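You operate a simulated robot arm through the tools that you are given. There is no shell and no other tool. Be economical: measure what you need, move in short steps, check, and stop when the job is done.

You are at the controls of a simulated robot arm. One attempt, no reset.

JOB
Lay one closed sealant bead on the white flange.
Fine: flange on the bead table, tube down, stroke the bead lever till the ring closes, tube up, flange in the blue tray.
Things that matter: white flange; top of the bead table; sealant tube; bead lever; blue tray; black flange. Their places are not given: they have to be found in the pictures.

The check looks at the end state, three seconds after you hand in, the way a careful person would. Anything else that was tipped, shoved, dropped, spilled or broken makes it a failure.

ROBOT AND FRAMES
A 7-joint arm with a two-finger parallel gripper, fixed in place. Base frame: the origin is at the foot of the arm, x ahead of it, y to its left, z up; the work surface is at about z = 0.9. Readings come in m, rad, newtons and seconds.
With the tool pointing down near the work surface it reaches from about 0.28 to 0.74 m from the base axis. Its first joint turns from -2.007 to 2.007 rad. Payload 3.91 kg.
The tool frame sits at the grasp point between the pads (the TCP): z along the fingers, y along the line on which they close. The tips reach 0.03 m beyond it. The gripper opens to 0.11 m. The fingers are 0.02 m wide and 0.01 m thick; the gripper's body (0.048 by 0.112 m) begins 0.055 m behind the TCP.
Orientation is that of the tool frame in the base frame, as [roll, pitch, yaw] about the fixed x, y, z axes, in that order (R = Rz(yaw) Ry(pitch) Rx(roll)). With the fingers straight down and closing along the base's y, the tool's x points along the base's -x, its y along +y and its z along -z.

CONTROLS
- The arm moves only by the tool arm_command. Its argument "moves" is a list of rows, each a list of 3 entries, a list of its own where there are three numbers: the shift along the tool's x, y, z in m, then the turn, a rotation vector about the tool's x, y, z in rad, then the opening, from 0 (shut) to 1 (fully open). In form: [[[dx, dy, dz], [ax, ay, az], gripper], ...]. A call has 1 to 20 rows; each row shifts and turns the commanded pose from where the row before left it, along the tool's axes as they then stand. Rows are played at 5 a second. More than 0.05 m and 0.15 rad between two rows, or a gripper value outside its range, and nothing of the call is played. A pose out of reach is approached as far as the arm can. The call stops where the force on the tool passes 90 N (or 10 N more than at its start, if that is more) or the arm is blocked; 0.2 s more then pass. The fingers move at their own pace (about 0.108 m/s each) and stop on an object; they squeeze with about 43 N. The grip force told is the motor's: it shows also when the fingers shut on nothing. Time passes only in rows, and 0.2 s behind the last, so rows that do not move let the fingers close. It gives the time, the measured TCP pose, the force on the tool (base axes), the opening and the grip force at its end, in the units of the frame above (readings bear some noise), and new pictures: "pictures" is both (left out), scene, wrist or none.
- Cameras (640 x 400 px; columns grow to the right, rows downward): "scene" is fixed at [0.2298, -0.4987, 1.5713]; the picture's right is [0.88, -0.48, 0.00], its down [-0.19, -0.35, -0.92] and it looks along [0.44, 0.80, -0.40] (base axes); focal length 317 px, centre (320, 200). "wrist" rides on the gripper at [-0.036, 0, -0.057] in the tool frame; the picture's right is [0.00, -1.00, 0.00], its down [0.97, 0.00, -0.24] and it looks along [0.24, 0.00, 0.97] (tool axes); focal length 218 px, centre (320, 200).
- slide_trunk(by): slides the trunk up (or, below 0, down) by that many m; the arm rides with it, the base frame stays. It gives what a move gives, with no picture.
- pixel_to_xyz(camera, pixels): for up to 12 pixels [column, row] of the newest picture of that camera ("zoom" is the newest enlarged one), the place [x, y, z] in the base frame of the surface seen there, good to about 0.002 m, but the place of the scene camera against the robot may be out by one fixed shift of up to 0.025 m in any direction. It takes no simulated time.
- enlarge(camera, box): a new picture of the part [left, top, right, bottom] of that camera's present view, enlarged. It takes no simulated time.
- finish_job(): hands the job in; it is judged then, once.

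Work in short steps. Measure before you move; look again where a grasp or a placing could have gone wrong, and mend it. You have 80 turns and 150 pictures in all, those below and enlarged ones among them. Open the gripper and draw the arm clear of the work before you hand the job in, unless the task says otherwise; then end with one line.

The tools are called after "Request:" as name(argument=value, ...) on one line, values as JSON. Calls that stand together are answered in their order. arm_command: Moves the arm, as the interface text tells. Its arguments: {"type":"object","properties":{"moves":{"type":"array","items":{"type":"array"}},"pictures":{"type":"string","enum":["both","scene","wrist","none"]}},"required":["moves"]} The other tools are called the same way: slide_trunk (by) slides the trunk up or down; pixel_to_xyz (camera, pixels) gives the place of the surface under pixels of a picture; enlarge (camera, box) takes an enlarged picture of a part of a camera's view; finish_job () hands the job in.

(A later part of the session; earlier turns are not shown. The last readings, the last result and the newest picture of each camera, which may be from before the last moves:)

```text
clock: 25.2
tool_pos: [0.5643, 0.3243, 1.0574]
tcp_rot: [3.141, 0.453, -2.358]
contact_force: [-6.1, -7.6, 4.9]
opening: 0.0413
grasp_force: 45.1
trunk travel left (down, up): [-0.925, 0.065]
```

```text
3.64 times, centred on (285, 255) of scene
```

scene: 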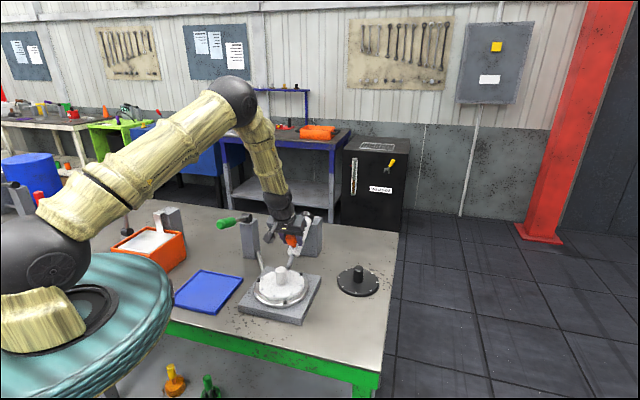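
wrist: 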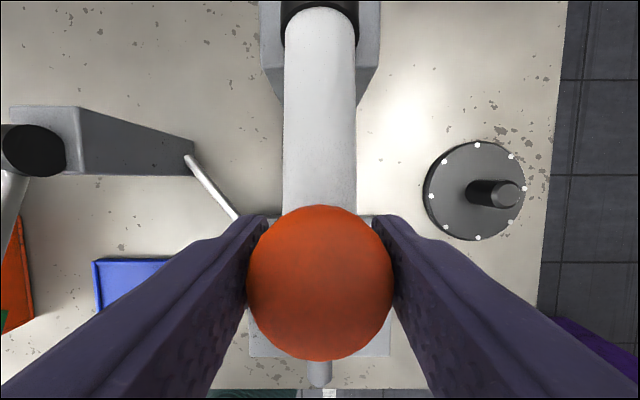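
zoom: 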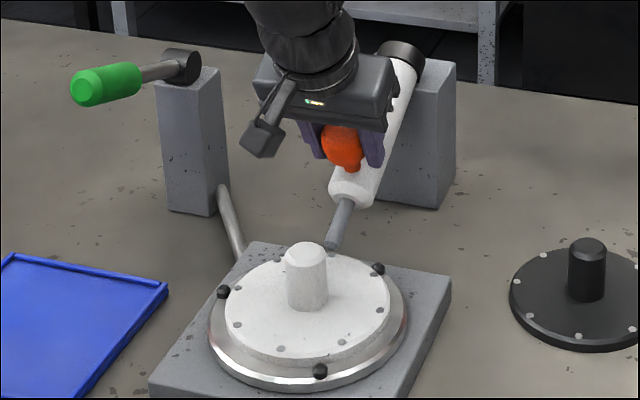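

Tip is about 1 cm above the rim, forces still small. Another two steps with a slight outward correction.

Request:
arm_command(moves=[[[0.0055, 0, 0.009], [0, -0.035, 0], 0], [[0, 0, 0], [0, 0, 0], 0]], pictures="scene")

Request:
enlarge(camera="scene", box=[250, 220, 320, 310])

```text
clock: 25.8
tool_pos: [0.5651, 0.3251, 1.0525]
tcp_rot: [-3.138, 0.504, -2.355]
contact_force: [-3.0, -7.1, 39.7]
opening: 0.0417
grasp_force: 45.0
trunk travel left (down, up): [-0.925, 0.065]
```

scene: 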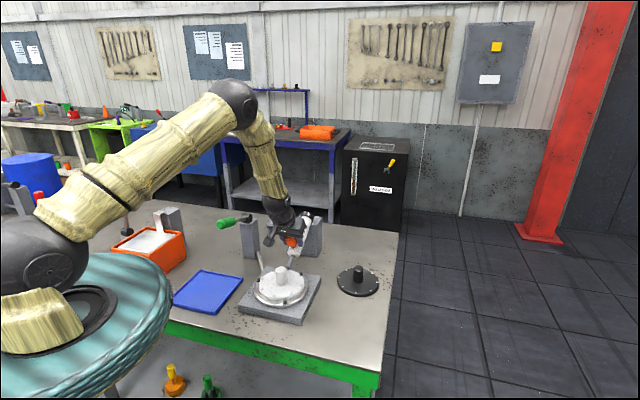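

```text
4.44 times, centred on (285, 265) of scene
```

zoom: 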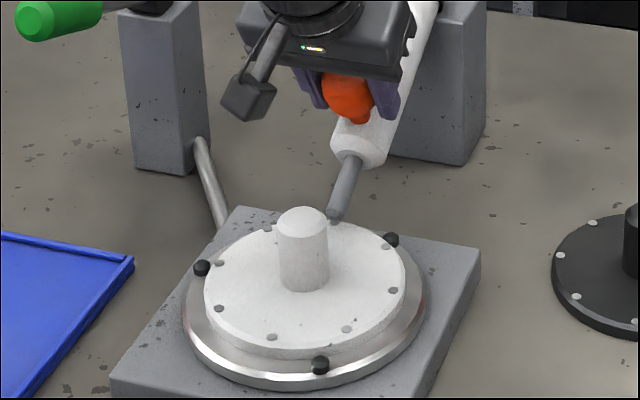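

Force rose to 40 N with the nozzle at the rim: bottom stop reached. I unload, open, and back away along the tool axis to see that the tube stays down.

Request:
arm_command(moves=[[[-0.0018, 0, -0.0036], [0, 0, 0], 0], [[0, 0, 0], [0, 0, 0], 0.8], [[0, 0, 0], [0, 0, 0], 0.8], [[0, 0, 0], [0, 0, 0], 0.8], [[0, 0, -0.03], [0, 0, 0], 0.8], [[0, 0, -0.04], [0, 0, 0], 0.8], [[0, 0, -0.04], [0, 0, 0], 0.8], [[0, 0, -0.04], [0, 0, 0], 0.8], [[0, 0, 0], [0, 0, 0], 0.8]])

Request:
enlarge(camera="scene", box=[220, 190, 330, 310])

```text
clock: 27.8
tool_pos: [0.5156, 0.2759, 1.1809]
tcp_rot: [3.142, 0.489, -2.357]
contact_force: [0.4, -0.1, 0.7]
opening: 0.088
grasp_force: 0.1
trunk travel left (down, up): [-0.925, 0.065]
```

scene: 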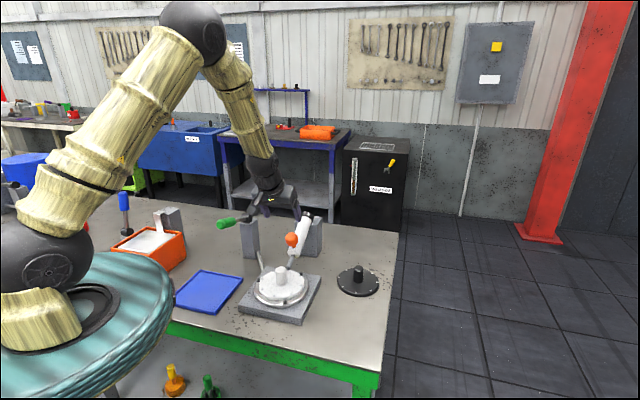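
wrist: 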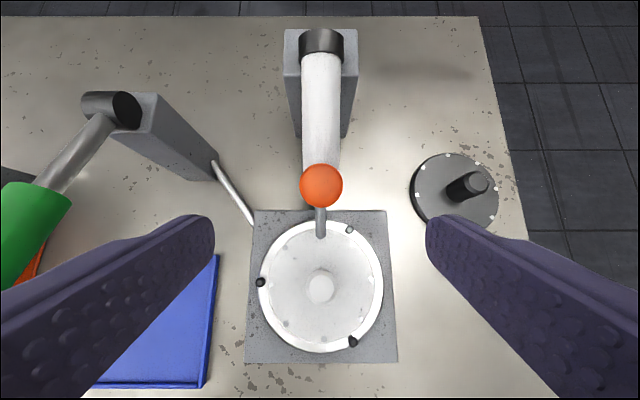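

```text
3.33 times, centred on (275, 250) of scene
```

zoom: 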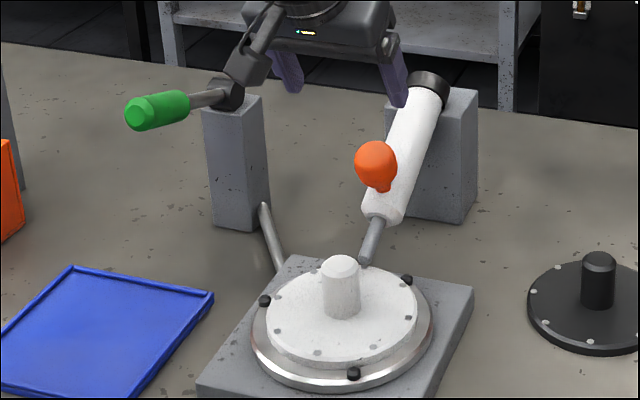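

Tube stays down with its nozzle on the flange rim. Next I rise, set the tool vertical and go above the green lever handle near (0.40, 0.43).

Request:
arm_command(moves=[[[-0.0188, 0, -0.0353], [0, 0, 0], 0.8], [[-0.0188, 0, -0.0353], [0, 0, 0], 0.8], [[-0.0188, 0, -0.0353], [0, 0, 0], 0.8], [[0, 0, 0], [0, 0.122, 0], 0.8], [[0, 0, 0], [0, 0.122, 0], 0.8], [[0, 0, 0], [0, 0.122, 0], 0.8], [[0, 0, 0], [0, 0.122, 0], 0.8], [[-0.005, 0.0375, 0], [0, 0, 0], 0.8], [[-0.005, 0.0375, 0], [0, 0, 0], 0.8], [[-0.005, 0.0375, 0], [0, 0, 0], 0.8], [[-0.005, 0.0375, 0], [0, 0, 0], 0.8], [[-0.005, 0.0375, 0], [0, 0, 0], 0.8], [[0, 0, 0], [0, 0, 0], 0.8]])

Request:
enlarge(camera="scene", box=[190, 190, 330, 310])

```text
clock: 30.6
tool_pos: [0.402, 0.4267, 1.3026]
tcp_rot: [-3.141, 0.001, -2.358]
contact_force: [-0.4, -1.3, -0.1]
opening: 0.0878
grasp_force: 0.0
trunk travel left (down, up): [-0.925, 0.065]
```

scene: 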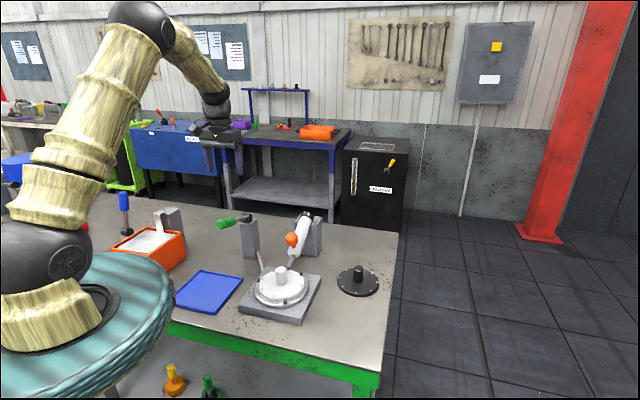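
wrist: 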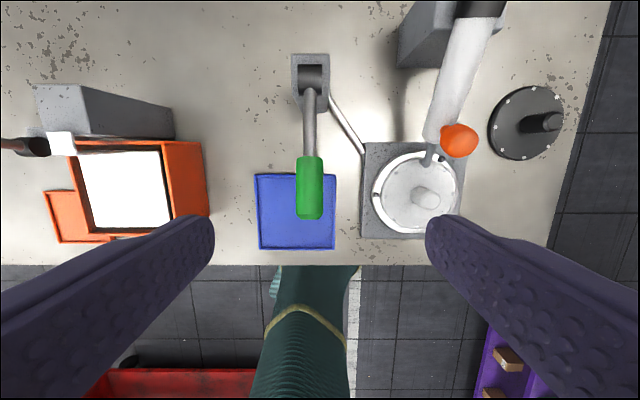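

```text
3.33 times, centred on (260, 250) of scene
```

zoom: 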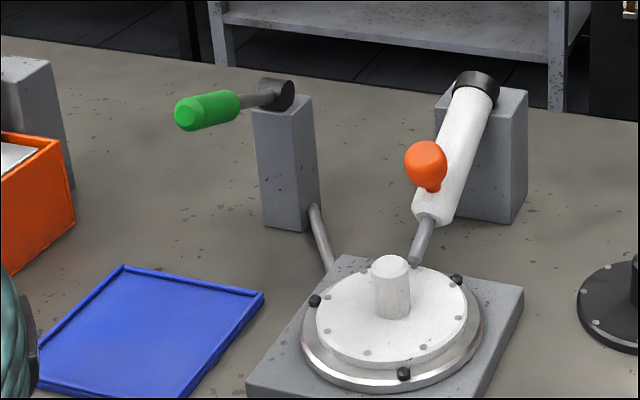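

The handle is at wrist (310,185), with its pivot at (310,78). I measure both.

Request:
pixel_to_xyz(camera="wrist", pixels=[[310, 162], [310, 185], [310, 208], [300, 185], [320, 185], [310, 216], [310, 130], [310, 100], [310, 72], [310, 90], [300, 72], [322, 72]])

```text
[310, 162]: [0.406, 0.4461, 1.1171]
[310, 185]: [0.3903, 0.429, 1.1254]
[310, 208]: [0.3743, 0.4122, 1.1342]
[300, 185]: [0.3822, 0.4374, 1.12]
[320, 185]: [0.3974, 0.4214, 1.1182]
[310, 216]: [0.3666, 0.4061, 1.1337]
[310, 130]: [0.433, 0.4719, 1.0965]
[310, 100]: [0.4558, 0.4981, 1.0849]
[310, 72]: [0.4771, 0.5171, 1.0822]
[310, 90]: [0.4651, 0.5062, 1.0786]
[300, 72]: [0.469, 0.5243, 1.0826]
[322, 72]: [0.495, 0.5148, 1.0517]
```

Handle centre ≈(0.390, 0.429, 1.11), pivot ≈(0.475, 0.515, 1.066), tilt +20°, radius 0.129. I lower the open fingers around the handle and close.

Request:
arm_command(moves=[[[0.0069, 0.0101, 0], [0, 0, 0], 0.8], [[0, 0, 0.04], [0, 0, 0], 0.8], [[0, 0, 0.05], [0, 0, 0], 0.8], [[0, 0, 0.05], [0, 0, 0], 0.8], [[0, 0, 0.05], [0, 0, 0], 0.8], [[0, 0, 0], [0, 0, 0], 0.8], [[0, 0, 0], [0, 0, 0], 0], [[0, 0, 0], [0, 0, 0], 0], [[0, 0, 0], [0, 0, 0], 0], [[0, 0, 0], [0, 0, 0], 0]])

```text
clock: 32.8
tool_pos: [0.3873, 0.4279, 1.1087]
tcp_rot: [-3.141, 0.0, -2.355]
contact_force: [-7.3, 6.1, -2.5]
opening: 0.0307
grasp_force: 45.2
trunk travel left (down, up): [-0.925, 0.065]
```

scene: 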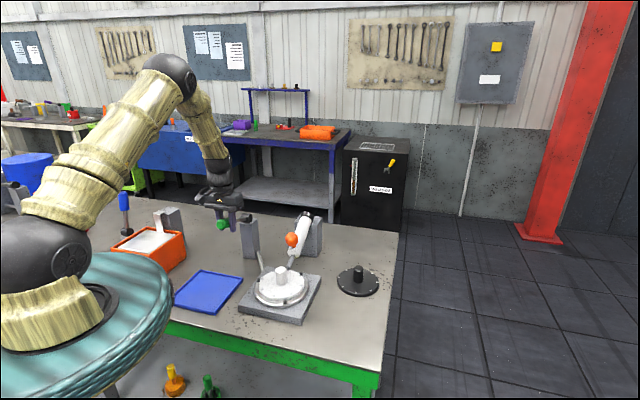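
wrist: 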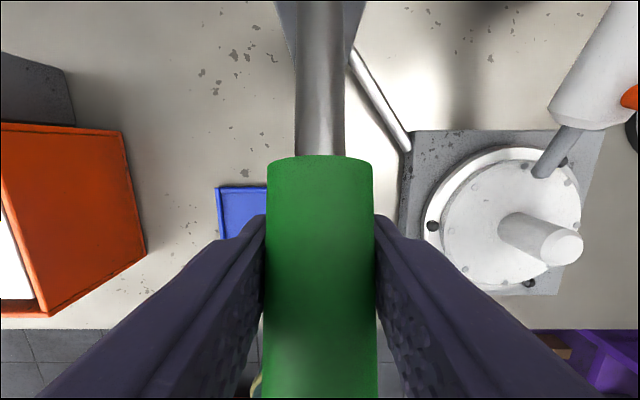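

Gripped (opening 0.031). I push the lever down along its arc in three 8° steps.

Request:
arm_command(moves=[[[0.005, 0, 0.0175], [0, 0, 0], 0], [[0.0025, 0, 0.0179], [0, 0, 0], 0], [[0, 0, 0.0182], [0, 0, 0], 0], [[0, 0, 0], [0, 0, 0], 0]])

Request:
enlarge(camera="wrist", box=[380, 60, 640, 320])

```text
clock: 33.8
tool_pos: [0.3823, 0.4233, 1.0574]
tcp_rot: [-3.14, 0.003, -2.354]
contact_force: [-10.7, 13.6, 6.3]
opening: 0.0307
grasp_force: 45.0
trunk travel left (down, up): [-0.925, 0.065]
```

scene: 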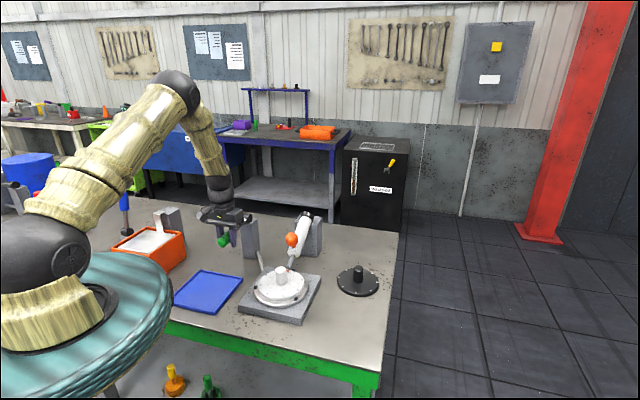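
wrist: 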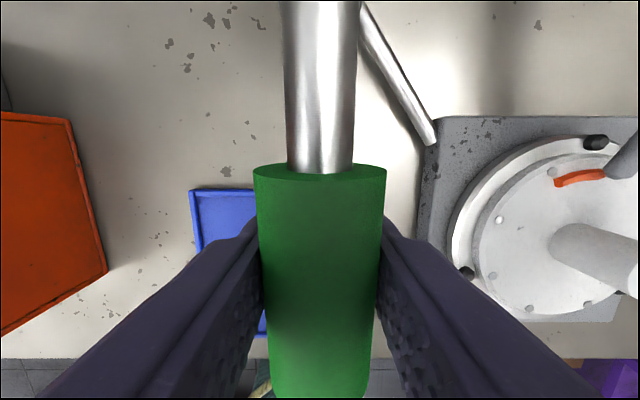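

```text
1.54 times, centred on (510, 190) of wrist
```

zoom: 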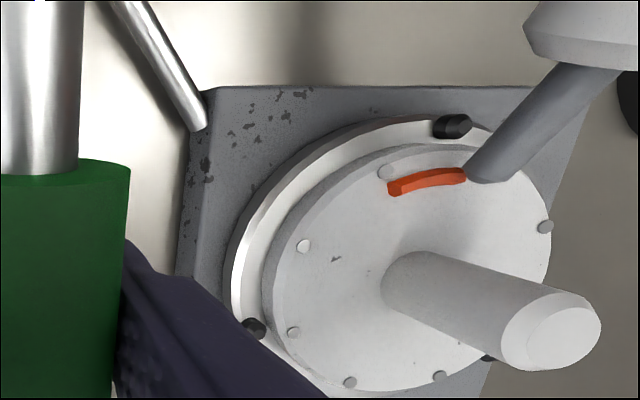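

An orange bead arc is appearing as the table turns. I continue the down stroke.

Request:
arm_command(moves=[[[-0.0025, 0, 0.0179], [0, 0, 0], 0], [[-0.005, 0, 0.0175], [0, 0, 0], 0], [[0, 0, 0], [0, 0, 0], 0]])

Request:
enlarge(camera="scene", box=[190, 190, 330, 310])

```text
clock: 34.6
tool_pos: [0.3847, 0.4276, 1.0272]
tcp_rot: [-3.141, 0.007, -2.354]
contact_force: [-23.7, 2.3, 48.8]
opening: 0.031
grasp_force: 44.8
trunk travel left (down, up): [-0.925, 0.065]
```

scene: 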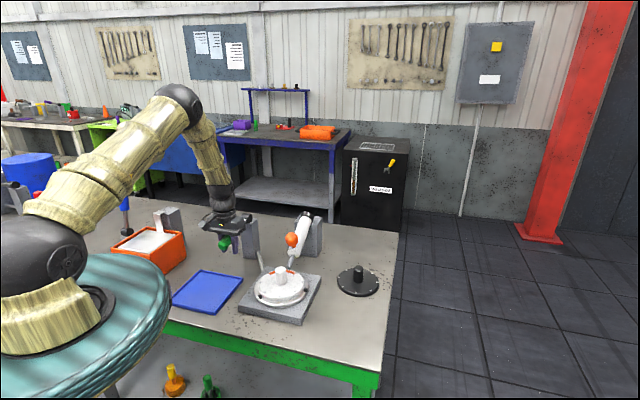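
wrist: 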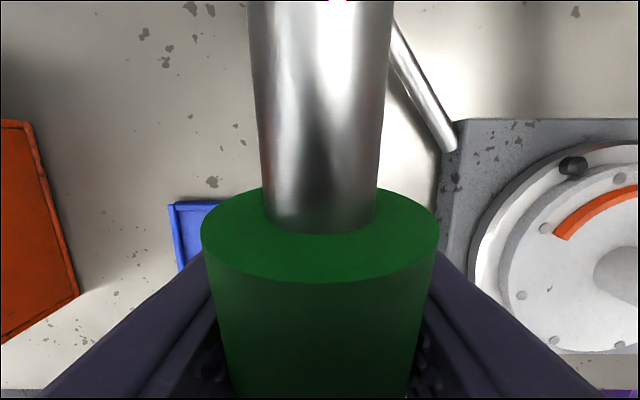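

```text
3.33 times, centred on (260, 250) of scene
```

zoom: 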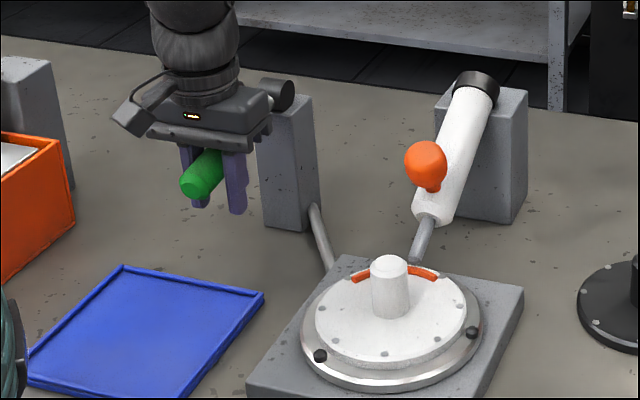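

Bottom stop at z≈1.027 (49 N); the arc laid spans maybe 60°. I bring the lever back up the same arc.

Request:
arm_command(moves=[[[0.005, 0, -0.0175], [0, 0, 0], 0], [[0.0025, 0, -0.0179], [0, 0, 0], 0], [[0, 0, -0.0182], [0, 0, 0], 0], [[-0.0025, 0, -0.0179], [0, 0, 0], 0], [[-0.005, 0, -0.0165], [0, 0, 0], 0], [[0, 0, 0], [0, 0, 0], 0]])

Request:
enlarge(camera="wrist", box=[380, 60, 640, 320])

```text
clock: 35.9
tool_pos: [0.3869, 0.4291, 1.0965]
tcp_rot: [-3.14, -0.026, -2.356]
contact_force: [8.0, 26.7, -38.1]
opening: 0.031
grasp_force: 45.1
trunk travel left (down, up): [-0.925, 0.065]
stopped in row 6: the force on the tool passed its limit (the readings are from after the stop); the commanded pose is now the measured one
```

scene: 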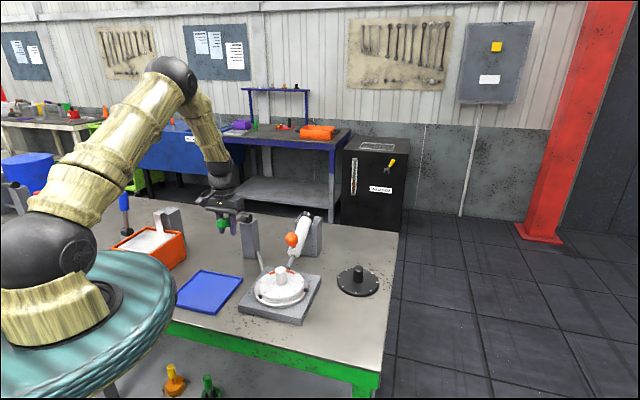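
wrist: 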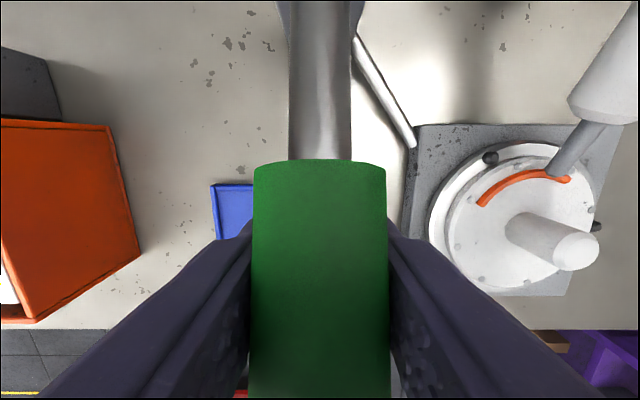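

```text
1.54 times, centred on (510, 190) of wrist
```

zoom: 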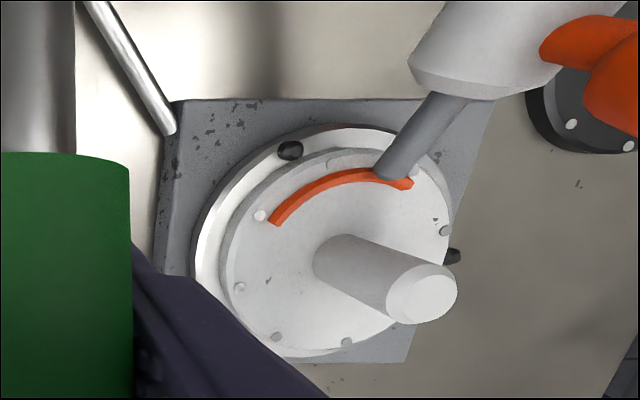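

The up-stroke ended against the force limit; I check the lever's angle from points on the handle and shaft.

Request:
pixel_to_xyz(camera="wrist", pixels=[[320, 150], [320, 100], [320, 50], [320, 170], [320, 220], [320, 270]])

Request:
enlarge(camera="scene", box=[190, 180, 310, 270])

```text
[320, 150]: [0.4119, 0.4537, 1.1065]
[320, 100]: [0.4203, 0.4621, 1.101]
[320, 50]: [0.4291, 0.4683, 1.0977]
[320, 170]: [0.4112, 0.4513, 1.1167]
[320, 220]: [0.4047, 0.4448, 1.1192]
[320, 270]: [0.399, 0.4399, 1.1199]
```

```text
4.44 times, centred on (250, 225) of scene
```

zoom: 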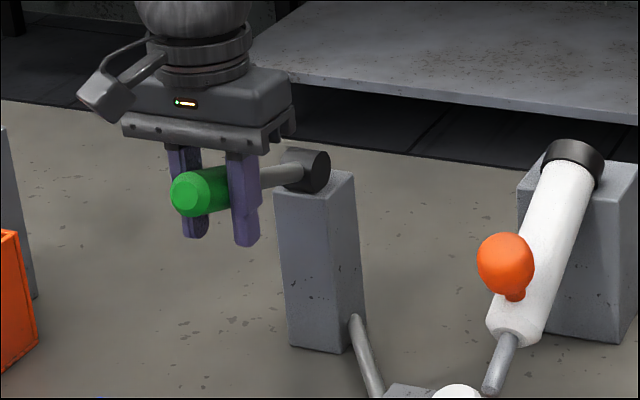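

The lever is back at its top stop (handle coordinates match the start); only my grip slid about 1 cm. I re-grip at the handle centre and stroke down to about −12°.

Request:
arm_command(moves=[[[0, 0, 0], [0, 0, 0], 0.5], [[0, 0, 0], [0, 0, 0], 0.5], [[0.001, 0, -0.0145], [0, -0.026, 0], 0.5], [[0, 0, 0], [0, 0, 0], 0.5], [[0, 0, 0], [0, 0, 0], 0], [[0, 0, 0], [0, 0, 0], 0], [[0, 0, 0], [0, 0, 0], 0]], pictures="none")

```text
clock: 37.5
tool_pos: [0.3826, 0.4236, 1.1161]
tcp_rot: [-3.141, 0.004, -2.353]
contact_force: [-5.9, 14.2, -5.1]
opening: 0.0315
grasp_force: 44.9
trunk travel left (down, up): [-0.925, 0.065]
```

Grip is at the handle centre. Down stroke number two.

Request:
arm_command(moves=[[[0.0056, 0, 0.0185], [0, 0, 0], 0], [[0.0031, 0, 0.0192], [0, 0, 0], 0], [[0.0003, 0, 0.0194], [0, 0, 0], 0], [[-0.0024, 0, 0.0192], [0, 0, 0], 0], [[0, 0, 0], [0, 0, 0], 0]], pictures="none")

Request:
enlarge(camera="scene", box=[190, 190, 330, 310])

```text
clock: 38.7
tool_pos: [0.3767, 0.4188, 1.0499]
tcp_rot: [-3.14, 0.018, -2.355]
contact_force: [-12.8, 13.4, 69.6]
opening: 0.031
grasp_force: 44.9
trunk travel left (down, up): [-0.925, 0.065]
```

```text
3.33 times, centred on (260, 250) of scene
```

zoom: 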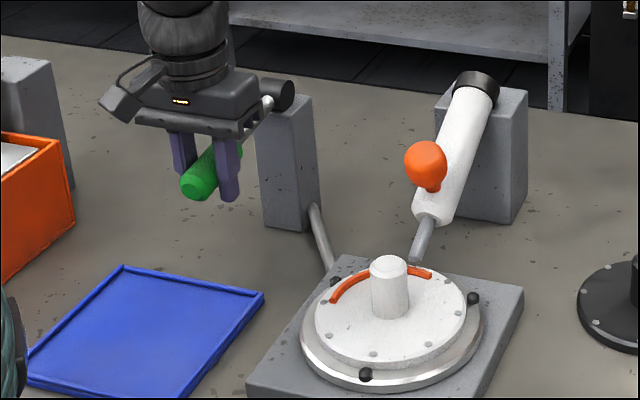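

Bottom stop again (70 N), bead has grown counter-clockwise. Up-stroke, slightly shortened.

Request:
arm_command(moves=[[[0.0024, 0, -0.0192], [0, 0, 0], 0], [[-0.0003, 0, -0.0194], [0, 0, 0], 0], [[-0.0031, 0, -0.0192], [0, 0, 0], 0], [[-0.005, 0, -0.015], [0, 0, 0], 0], [[0, 0, 0], [0, 0, 0], 0]], pictures="wrist")

Request:
pixel_to_xyz(camera="wrist", pixels=[[320, 130], [320, 60], [320, 220], [320, 260]])

```text
clock: 39.9
tool_pos: [0.3816, 0.4229, 1.1152]
tcp_rot: [-3.138, 0.001, -2.351]
contact_force: [-15.7, 8.3, -7.2]
opening: 0.0313
grasp_force: 44.7
trunk travel left (down, up): [-0.925, 0.065]
```

wrist: 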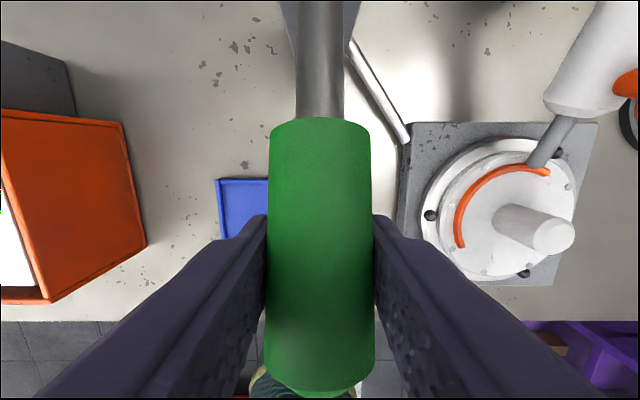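

```text
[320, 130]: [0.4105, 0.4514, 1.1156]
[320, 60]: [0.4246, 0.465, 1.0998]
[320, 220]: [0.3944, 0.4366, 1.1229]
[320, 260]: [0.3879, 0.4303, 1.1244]
```

Lever is at the top; bead now covers about 100°. Stroke three, down and up in one call.

Request:
arm_command(moves=[[[0.005, 0, 0.0165], [0, 0, 0], 0], [[0.0031, 0, 0.0192], [0, 0, 0], 0], [[0.0003, 0, 0.0194], [0, 0, 0], 0], [[-0.002, 0, 0.015], [0, 0, 0], 0], [[0, 0, 0], [0, 0, 0], 0], [[0.002, 0, -0.015], [0, 0, 0], 0], [[-0.0003, 0, -0.0194], [0, 0, 0], 0], [[-0.0031, 0, -0.0192], [0, 0, 0], 0], [[-0.005, 0, -0.0165], [0, 0, 0], 0], [[0, 0, 0], [0, 0, 0], 0]], pictures="wrist")

Request:
enlarge(camera="scene", box=[190, 190, 330, 310])

Request:
pixel_to_xyz(camera="wrist", pixels=[[320, 130], [320, 60], [320, 220], [320, 260]])

```text
clock: 42.1
tool_pos: [0.3803, 0.4215, 1.1123]
tcp_rot: [-3.138, 0.0, -2.352]
contact_force: [-19.7, 8.0, -6.9]
opening: 0.0313
grasp_force: 44.6
trunk travel left (down, up): [-0.925, 0.065]
```

wrist: 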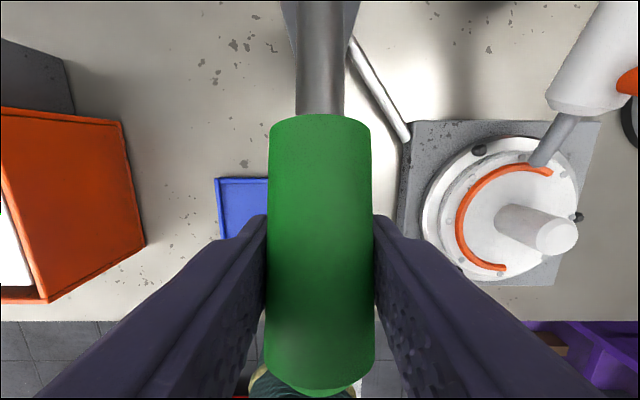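

```text
3.33 times, centred on (260, 250) of scene
```

zoom: 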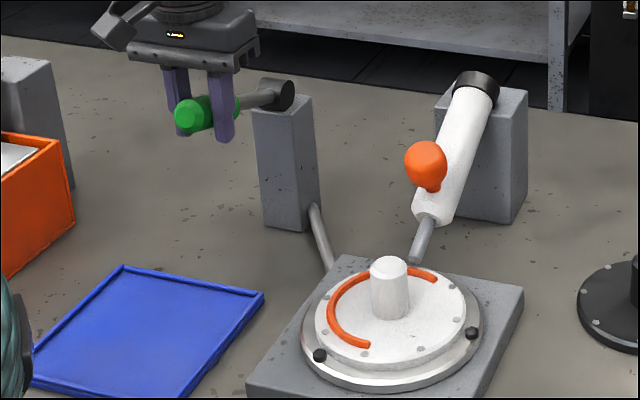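

```text
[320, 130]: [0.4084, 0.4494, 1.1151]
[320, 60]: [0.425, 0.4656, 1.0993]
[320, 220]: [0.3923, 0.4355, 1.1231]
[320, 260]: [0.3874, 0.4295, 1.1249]
```

Pin pattern shows 60° per stroke; the bead now spans a bit over half a turn. Stroke four.

Request:
arm_command(moves=[[[0.005, 0, 0.0165], [0, 0, 0], 0], [[0.0031, 0, 0.0192], [0, 0, 0], 0], [[0.0003, 0, 0.0194], [0, 0, 0], 0], [[-0.002, 0, 0.015], [0, 0, 0], 0], [[0, 0, 0], [0, 0, 0], 0], [[0.002, 0, -0.015], [0, 0, 0], 0], [[-0.0003, 0, -0.0194], [0, 0, 0], 0], [[-0.0031, 0, -0.0192], [0, 0, 0], 0], [[-0.005, 0, -0.0175], [0, 0, 0], 0], [[0, 0, 0], [0, 0, 0], 0]], pictures="wrist")

Request:
enlarge(camera="scene", box=[190, 190, 330, 310])

Request:
pixel_to_xyz(camera="wrist", pixels=[[320, 130], [320, 60], [320, 220], [320, 260]])

```text
clock: 44.3
tool_pos: [0.3798, 0.4224, 1.1138]
tcp_rot: [-3.137, 0.003, -2.352]
contact_force: [-15.7, 12.4, -13.1]
opening: 0.0313
grasp_force: 45.5
trunk travel left (down, up): [-0.925, 0.065]
```

wrist: 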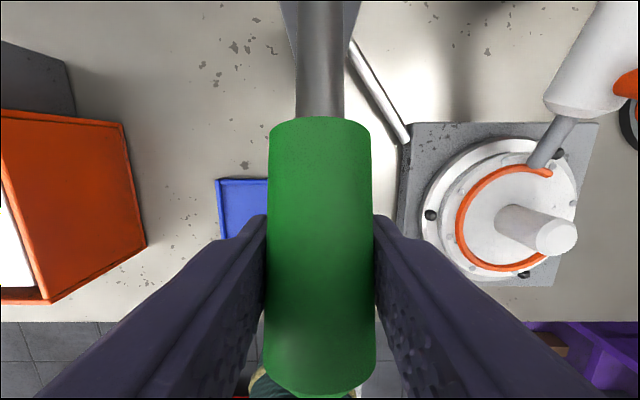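

```text
3.33 times, centred on (260, 250) of scene
```

zoom: 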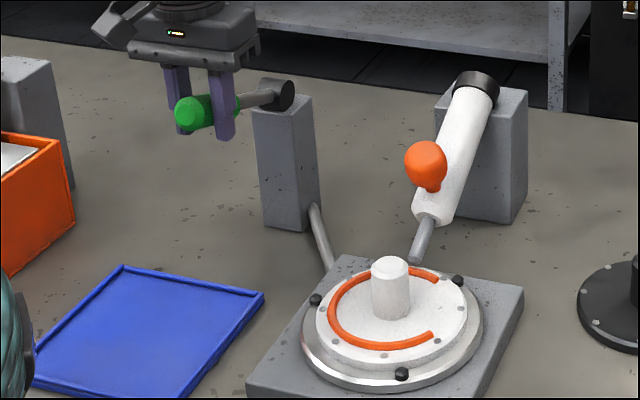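

```text
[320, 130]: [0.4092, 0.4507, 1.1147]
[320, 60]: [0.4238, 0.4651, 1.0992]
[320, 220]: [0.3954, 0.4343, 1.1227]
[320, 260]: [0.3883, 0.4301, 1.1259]
```

About 245° laid. Stroke five.

Request:
arm_command(moves=[[[0.005, 0, 0.0165], [0, 0, 0], 0], [[0.0031, 0, 0.0192], [0, 0, 0], 0], [[0.0003, 0, 0.0194], [0, 0, 0], 0], [[-0.002, 0, 0.015], [0, 0, 0], 0], [[0, 0, 0], [0, 0, 0], 0], [[0.002, 0, -0.015], [0, 0, 0], 0], [[-0.0003, 0, -0.0194], [0, 0, 0], 0], [[-0.0031, 0, -0.0192], [0, 0, 0], 0], [[-0.005, 0, -0.0165], [0, 0, 0], 0], [[0, 0, 0], [0, 0, 0], 0]], pictures="wrist")

Request:
enlarge(camera="scene", box=[230, 230, 330, 320])

Request:
enlarge(camera="wrist", box=[400, 110, 600, 290])

```text
clock: 46.5
tool_pos: [0.3802, 0.4234, 1.1145]
tcp_rot: [-3.136, 0.0, -2.353]
contact_force: [-19.0, 10.5, -13.3]
opening: 0.0312
grasp_force: 44.4
trunk travel left (down, up): [-0.925, 0.065]
```

wrist: 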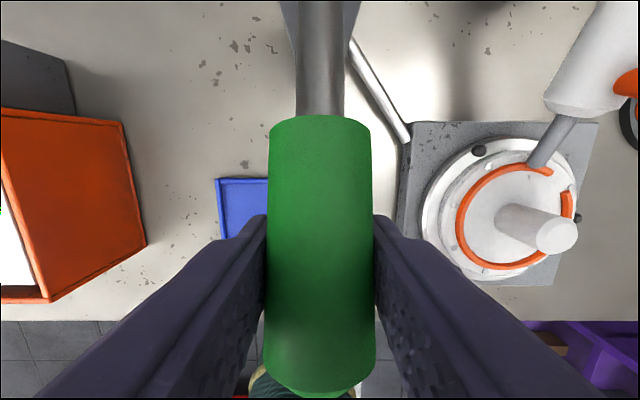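

```text
4.44 times, centred on (280, 275) of scene
```

zoom: 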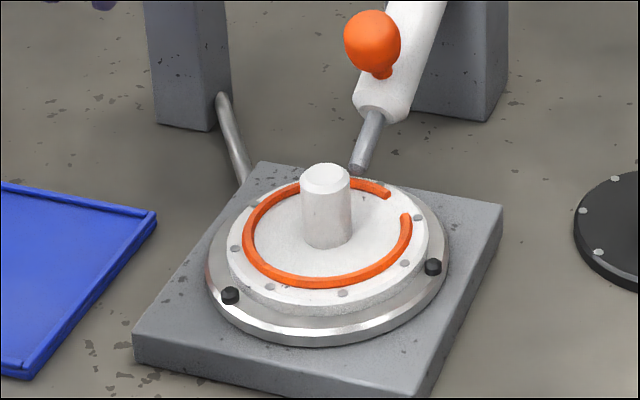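

```text
2.22 times, centred on (500, 200) of wrist
```

zoom: 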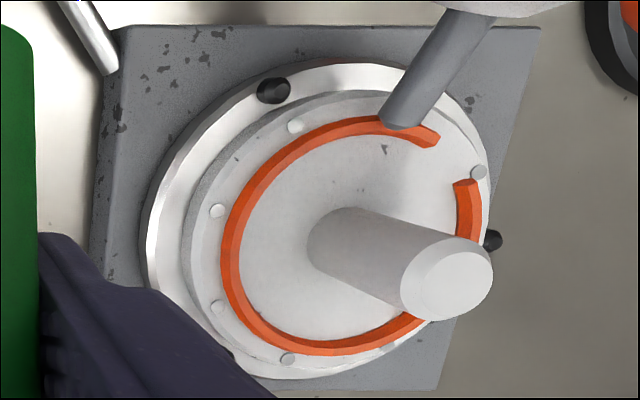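

A gap of about 35° remains near the nozzle. I do the sixth down stroke in part, then look.

Request:
arm_command(moves=[[[0.005, 0, 0.0165], [0, 0, 0], 0], [[0.0031, 0, 0.0192], [0, 0, 0], 0], [[0, 0, 0], [0, 0, 0], 0]], pictures="wrist")

Request:
enlarge(camera="scene", box=[230, 230, 330, 320])

Request:
enlarge(camera="wrist", box=[400, 110, 640, 320])

```text
clock: 47.3
tool_pos: [0.3753, 0.4165, 1.0817]
tcp_rot: [-3.138, 0.007, -2.354]
contact_force: [-19.3, 16.0, 10.4]
opening: 0.0308
grasp_force: 45.6
trunk travel left (down, up): [-0.925, 0.065]
```

wrist: 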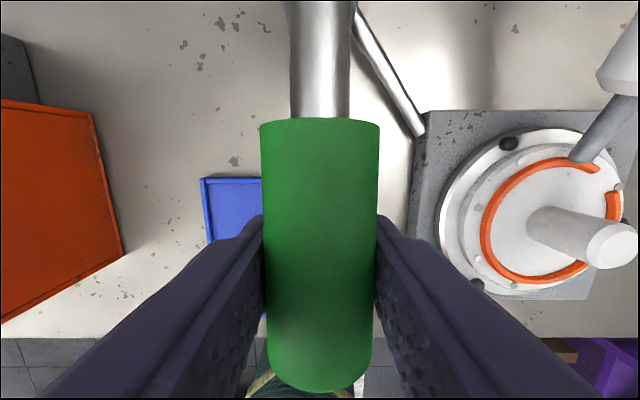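

```text
4.44 times, centred on (280, 275) of scene
```

zoom: 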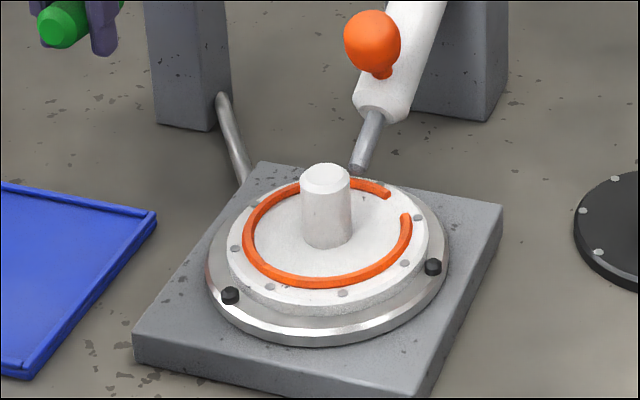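

```text
1.90 times, centred on (520, 215) of wrist
```

zoom: 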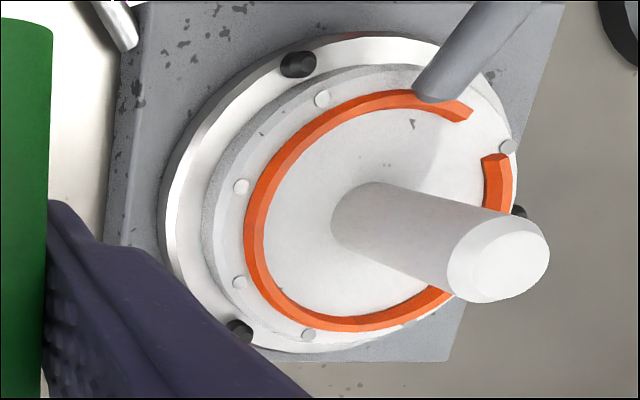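

No turn yet: the table indexes only low in the stroke. I finish the stroke and come back up.

Request:
arm_command(moves=[[[0.0003, 0, 0.0194], [0, 0, 0], 0], [[-0.002, 0, 0.015], [0, 0, 0], 0], [[0, 0, 0], [0, 0, 0], 0], [[0.002, 0, -0.015], [0, 0, 0], 0], [[-0.0003, 0, -0.0194], [0, 0, 0], 0], [[-0.0031, 0, -0.0192], [0, 0, 0], 0], [[-0.005, 0, -0.0165], [0, 0, 0], 0], [[0, 0, 0], [0, 0, 0], 0]], pictures="wrist")

Request:
enlarge(camera="scene", box=[230, 230, 330, 320])

Request:
enlarge(camera="wrist", box=[400, 110, 640, 320])

```text
clock: 49.1
tool_pos: [0.379, 0.4226, 1.1136]
tcp_rot: [-3.136, 0.001, -2.352]
contact_force: [-20.9, 8.7, -14.1]
opening: 0.0316
grasp_force: 44.6
trunk travel left (down, up): [-0.925, 0.065]
```

wrist: 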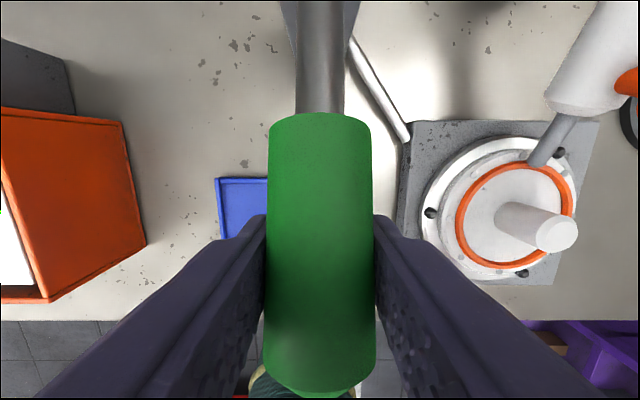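

```text
4.44 times, centred on (280, 275) of scene
```

zoom: 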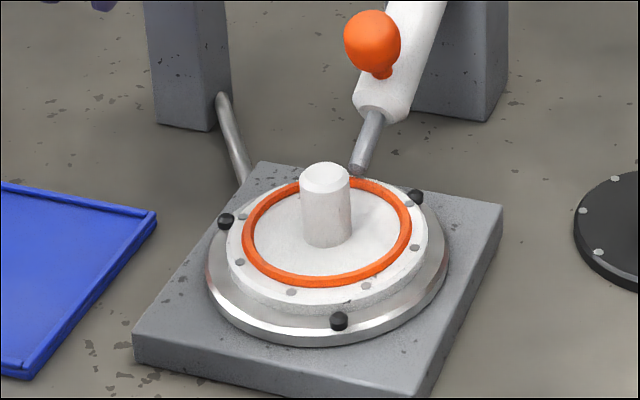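

```text
1.90 times, centred on (520, 215) of wrist
```

zoom: 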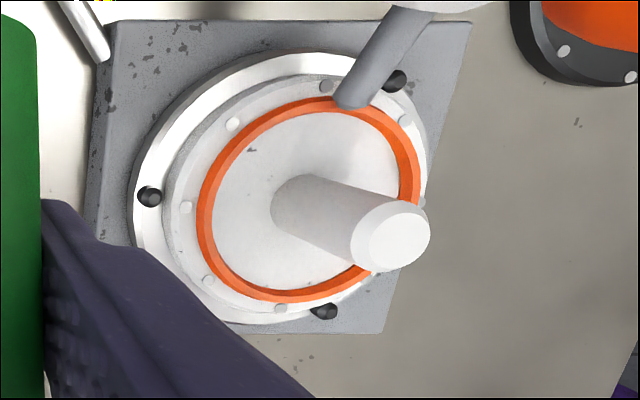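

The ring is closed. I release the lever, rise, and go back to the pre-grasp pose in front of the orange knob.

Request:
arm_command(moves=[[[0, 0, 0], [0, 0, 0], 0.8], [[0, 0, 0], [0, 0, 0], 0.8], [[0, 0, 0], [0, 0, 0], 0.8], [[0, 0, -0.04], [0, 0, 0], 0.8], [[0, 0, -0.05], [0, 0, 0], 0.8], [[0, 0, -0.05], [0, 0, 0], 0.8], [[0, 0, -0.05], [0, 0, 0], 0.8], [[0.0014, -0.04, 0], [0, 0, 0], 0.8], [[0.0014, -0.04, 0], [0, 0, 0], 0.8], [[0.0014, -0.04, 0], [0, 0, 0], 0.8], [[0.0014, -0.04, 0], [0, 0, 0], 0.8], [[0.0014, -0.04, 0], [0, 0, 0], 0.8], [[0, 0, 0], [0, -0.122, 0], 0.8], [[0, 0, 0], [0, -0.122, 0], 0.8], [[0, 0, 0], [0, -0.122, 0], 0.8], [[0, 0, 0], [0, -0.122, 0], 0.8], [[0, 0, 0], [0, 0, 0], 0.8], [[0, 0, 0], [0, 0, 0], 0.8]])

```text
clock: 52.9
tool_pos: [0.5189, 0.2741, 1.304]
tcp_rot: [-3.14, 0.493, -2.353]
contact_force: [0.9, 1.1, -0.4]
opening: 0.0879
grasp_force: 0.0
trunk travel left (down, up): [-0.925, 0.065]
```

scene: 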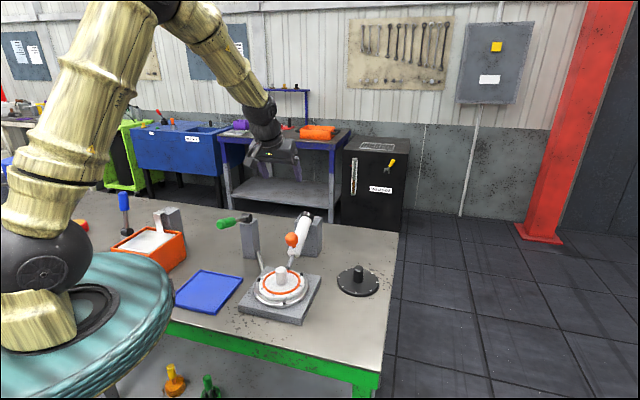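
wrist: 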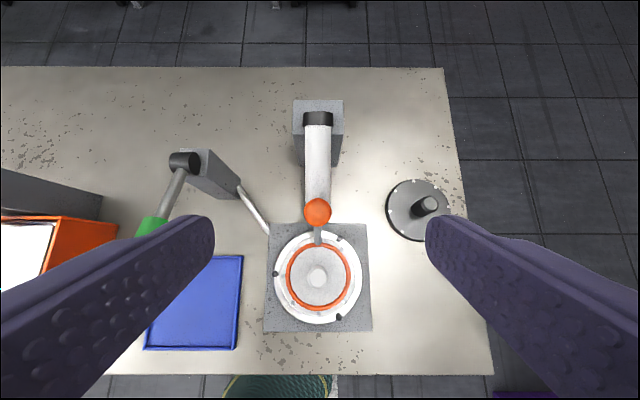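

Knob is ahead at (317,210). I descend and advance toward it, stopping 4 cm short to look.

Request:
arm_command(moves=[[[0.0194, 0.0011, 0.0356], [0, 0, 0], 0.8], [[0.0194, 0.0011, 0.0356], [0, 0, 0], 0.8], [[0.0194, 0.001, 0.0356], [0, 0, 0], 0.8], [[0, 0, 0.035], [0, 0, 0], 0.8], [[0, 0, 0.035], [0, 0, 0], 0.8], [[0, 0, 0.035], [0, 0, 0], 0.8], [[0, 0, 0], [0, 0, 0], 0.8], [[0, 0, 0], [0, 0, 0], 0.8]])

Request:
pixel_to_xyz(camera="wrist", pixels=[[320, 240], [320, 225], [320, 255]])

```text
clock: 54.7
tool_pos: [0.5523, 0.3096, 1.0924]
tcp_rot: [-3.14, 0.493, -2.354]
contact_force: [0.0, 0.3, -0.1]
opening: 0.088
grasp_force: 0.1
trunk travel left (down, up): [-0.925, 0.065]
```

scene: 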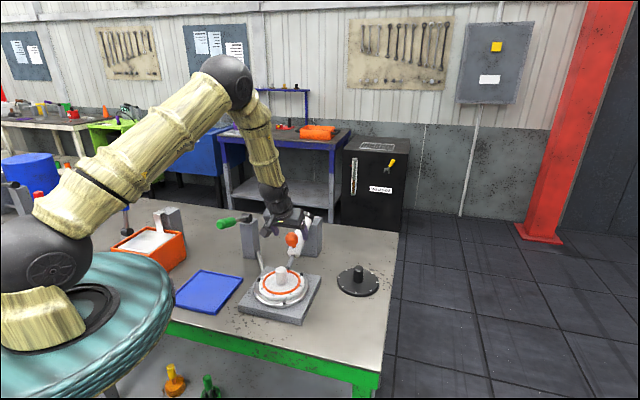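
wrist: 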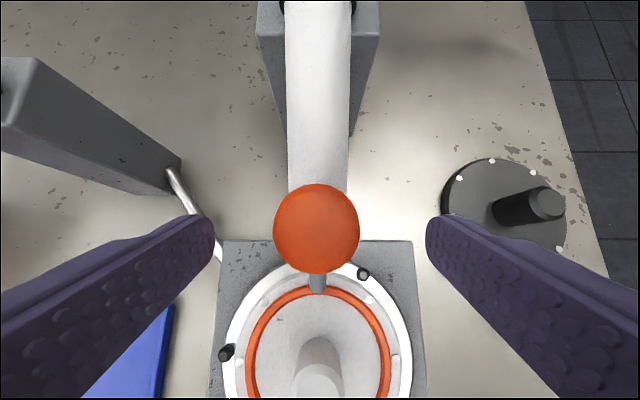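

```text
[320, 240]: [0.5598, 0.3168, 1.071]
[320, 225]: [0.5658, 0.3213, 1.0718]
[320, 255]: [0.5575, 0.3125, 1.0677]
```

Well aligned. I advance 4.2 cm and close on the knob.

Request:
arm_command(moves=[[[0, 0, 0.021], [0, 0, 0], 0.8], [[0, 0, 0.022], [0, 0, 0], 0.8], [[0, 0, 0], [0, 0, 0], 0.8], [[0, 0, 0], [0, 0, 0], 0], [[0, 0, 0], [0, 0, 0], 0], [[0, 0, 0], [0, 0, 0], 0], [[0, 0, 0], [0, 0, 0], 0]], pictures="wrist")

```text
clock: 56.3
tool_pos: [0.5656, 0.3257, 1.0536]
tcp_rot: [-3.139, 0.491, -2.352]
contact_force: [-2.3, 2.3, -2.2]
opening: 0.0411
grasp_force: 44.7
trunk travel left (down, up): [-0.925, 0.065]
```

wrist: 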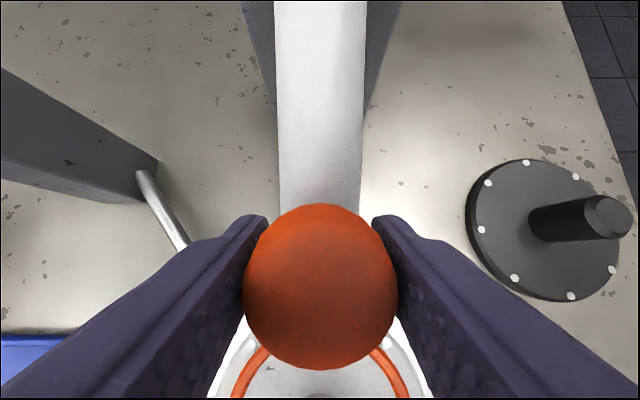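

Gripped (0.041). I lift the tube along the reverse arc, first four steps.

Request:
arm_command(moves=[[[-0.0055, 0, -0.0134], [0, 0.07, 0], 0], [[-0.01, 0, -0.0186], [0, 0.07, 0], 0], [[-0.0116, 0, -0.0171], [0, 0.07, 0], 0], [[-0.0145, 0, -0.0182], [0, 0.07, 0], 0], [[0, 0, 0], [0, 0, 0], 0]], pictures="none")

Request:
enlarge(camera="scene", box=[220, 180, 330, 310])

```text
clock: 57.5
tool_pos: [0.5747, 0.3358, 1.1309]
tcp_rot: [-3.14, 0.21, -2.355]
contact_force: [-2.5, 1.1, -11.4]
opening: 0.041
grasp_force: 45.2
trunk travel left (down, up): [-0.925, 0.065]
```

```text
3.08 times, centred on (275, 245) of scene
```

zoom: 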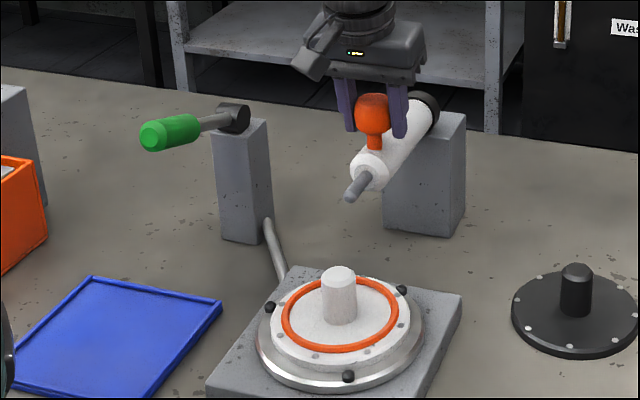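

The tube is rising and the ring is intact and closed. I continue to the top.

Request:
arm_command(moves=[[[-0.0149, 0, -0.0168], [0, 0.07, 0], 0], [[-0.0149, 0, -0.0161], [0, 0.07, 0], 0], [[-0.0157, 0, -0.0155], [0, 0.07, 0], 0], [[0, 0, 0], [0, 0, 0], 0]], pictures="none")

Request:
enlarge(camera="scene", box=[220, 170, 330, 300])

```text
clock: 58.5
tool_pos: [0.6015, 0.3623, 1.1836]
tcp_rot: [-3.14, -0.003, -2.354]
contact_force: [-2.1, 1.3, -18.5]
opening: 0.0415
grasp_force: 45.3
trunk travel left (down, up): [-0.925, 0.065]
```

```text
3.08 times, centred on (275, 235) of scene
```

zoom: 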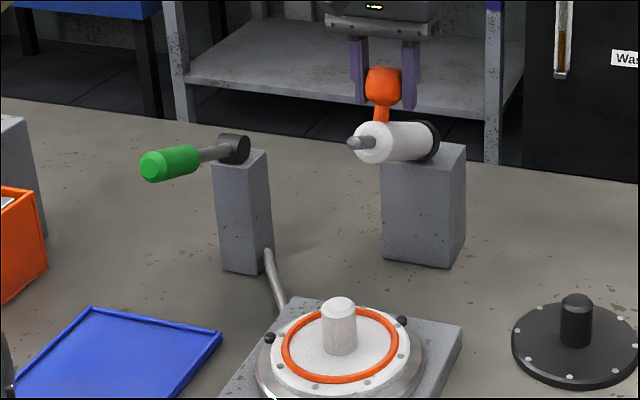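

The tube is up at its original pose. I release it and rise, then move back over the bead table for a look.

Request:
arm_command(moves=[[[0, 0, 0], [0, 0, 0], 0.8], [[0, 0, 0], [0, 0, 0], 0.8], [[0, 0, 0], [0, 0, 0], 0.8], [[0, 0, -0.04], [0, 0, 0], 0.8], [[0, 0, -0.04], [0, 0, 0], 0.8], [[0, 0, -0.04], [0, 0, 0], 0.8], [[0.0396, 0, 0], [0, 0, 0], 0.8], [[0.0396, 0, 0], [0, 0, 0], 0.8], [[0.0396, 0, 0], [0, 0, 0], 0.8], [[0.0396, 0, 0], [0, 0, 0], 0.6], [[0.0396, 0, 0], [0, 0, 0], 0.5], [[0, 0, 0], [0, -0.133, 0], 0.5], [[0, 0, 0], [0, -0.133, 0], 0.5], [[0, 0, 0], [0, -0.133, 0], 0.5], [[0, 0, 0], [0, 0, 0], 0.5], [[0, 0, 0], [0, 0, 0], 0.5]])

Request:
enlarge(camera="wrist", box=[220, 120, 420, 300])

```text
clock: 61.9
tool_pos: [0.4606, 0.2213, 1.3049]
tcp_rot: [-3.138, 0.401, -2.355]
contact_force: [0.5, 0.0, 0.2]
opening: 0.0549
grasp_force: 0.1
trunk travel left (down, up): [-0.925, 0.065]
```

scene: 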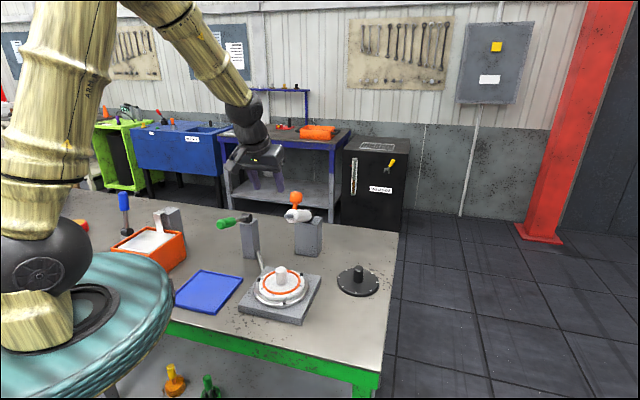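
wrist: 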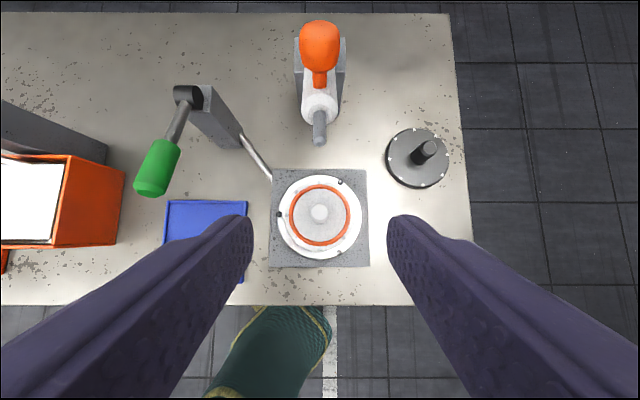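

```text
2.22 times, centred on (320, 210) of wrist
```

zoom: 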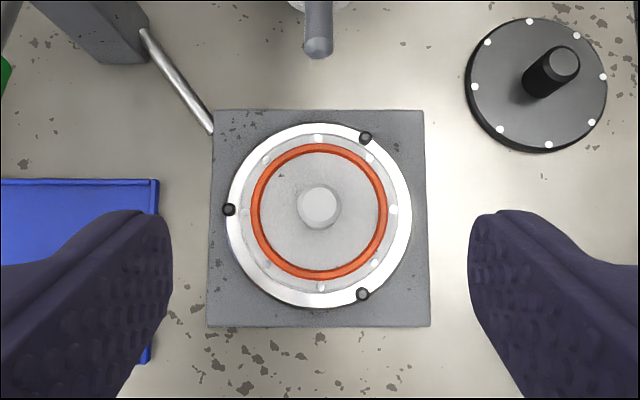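

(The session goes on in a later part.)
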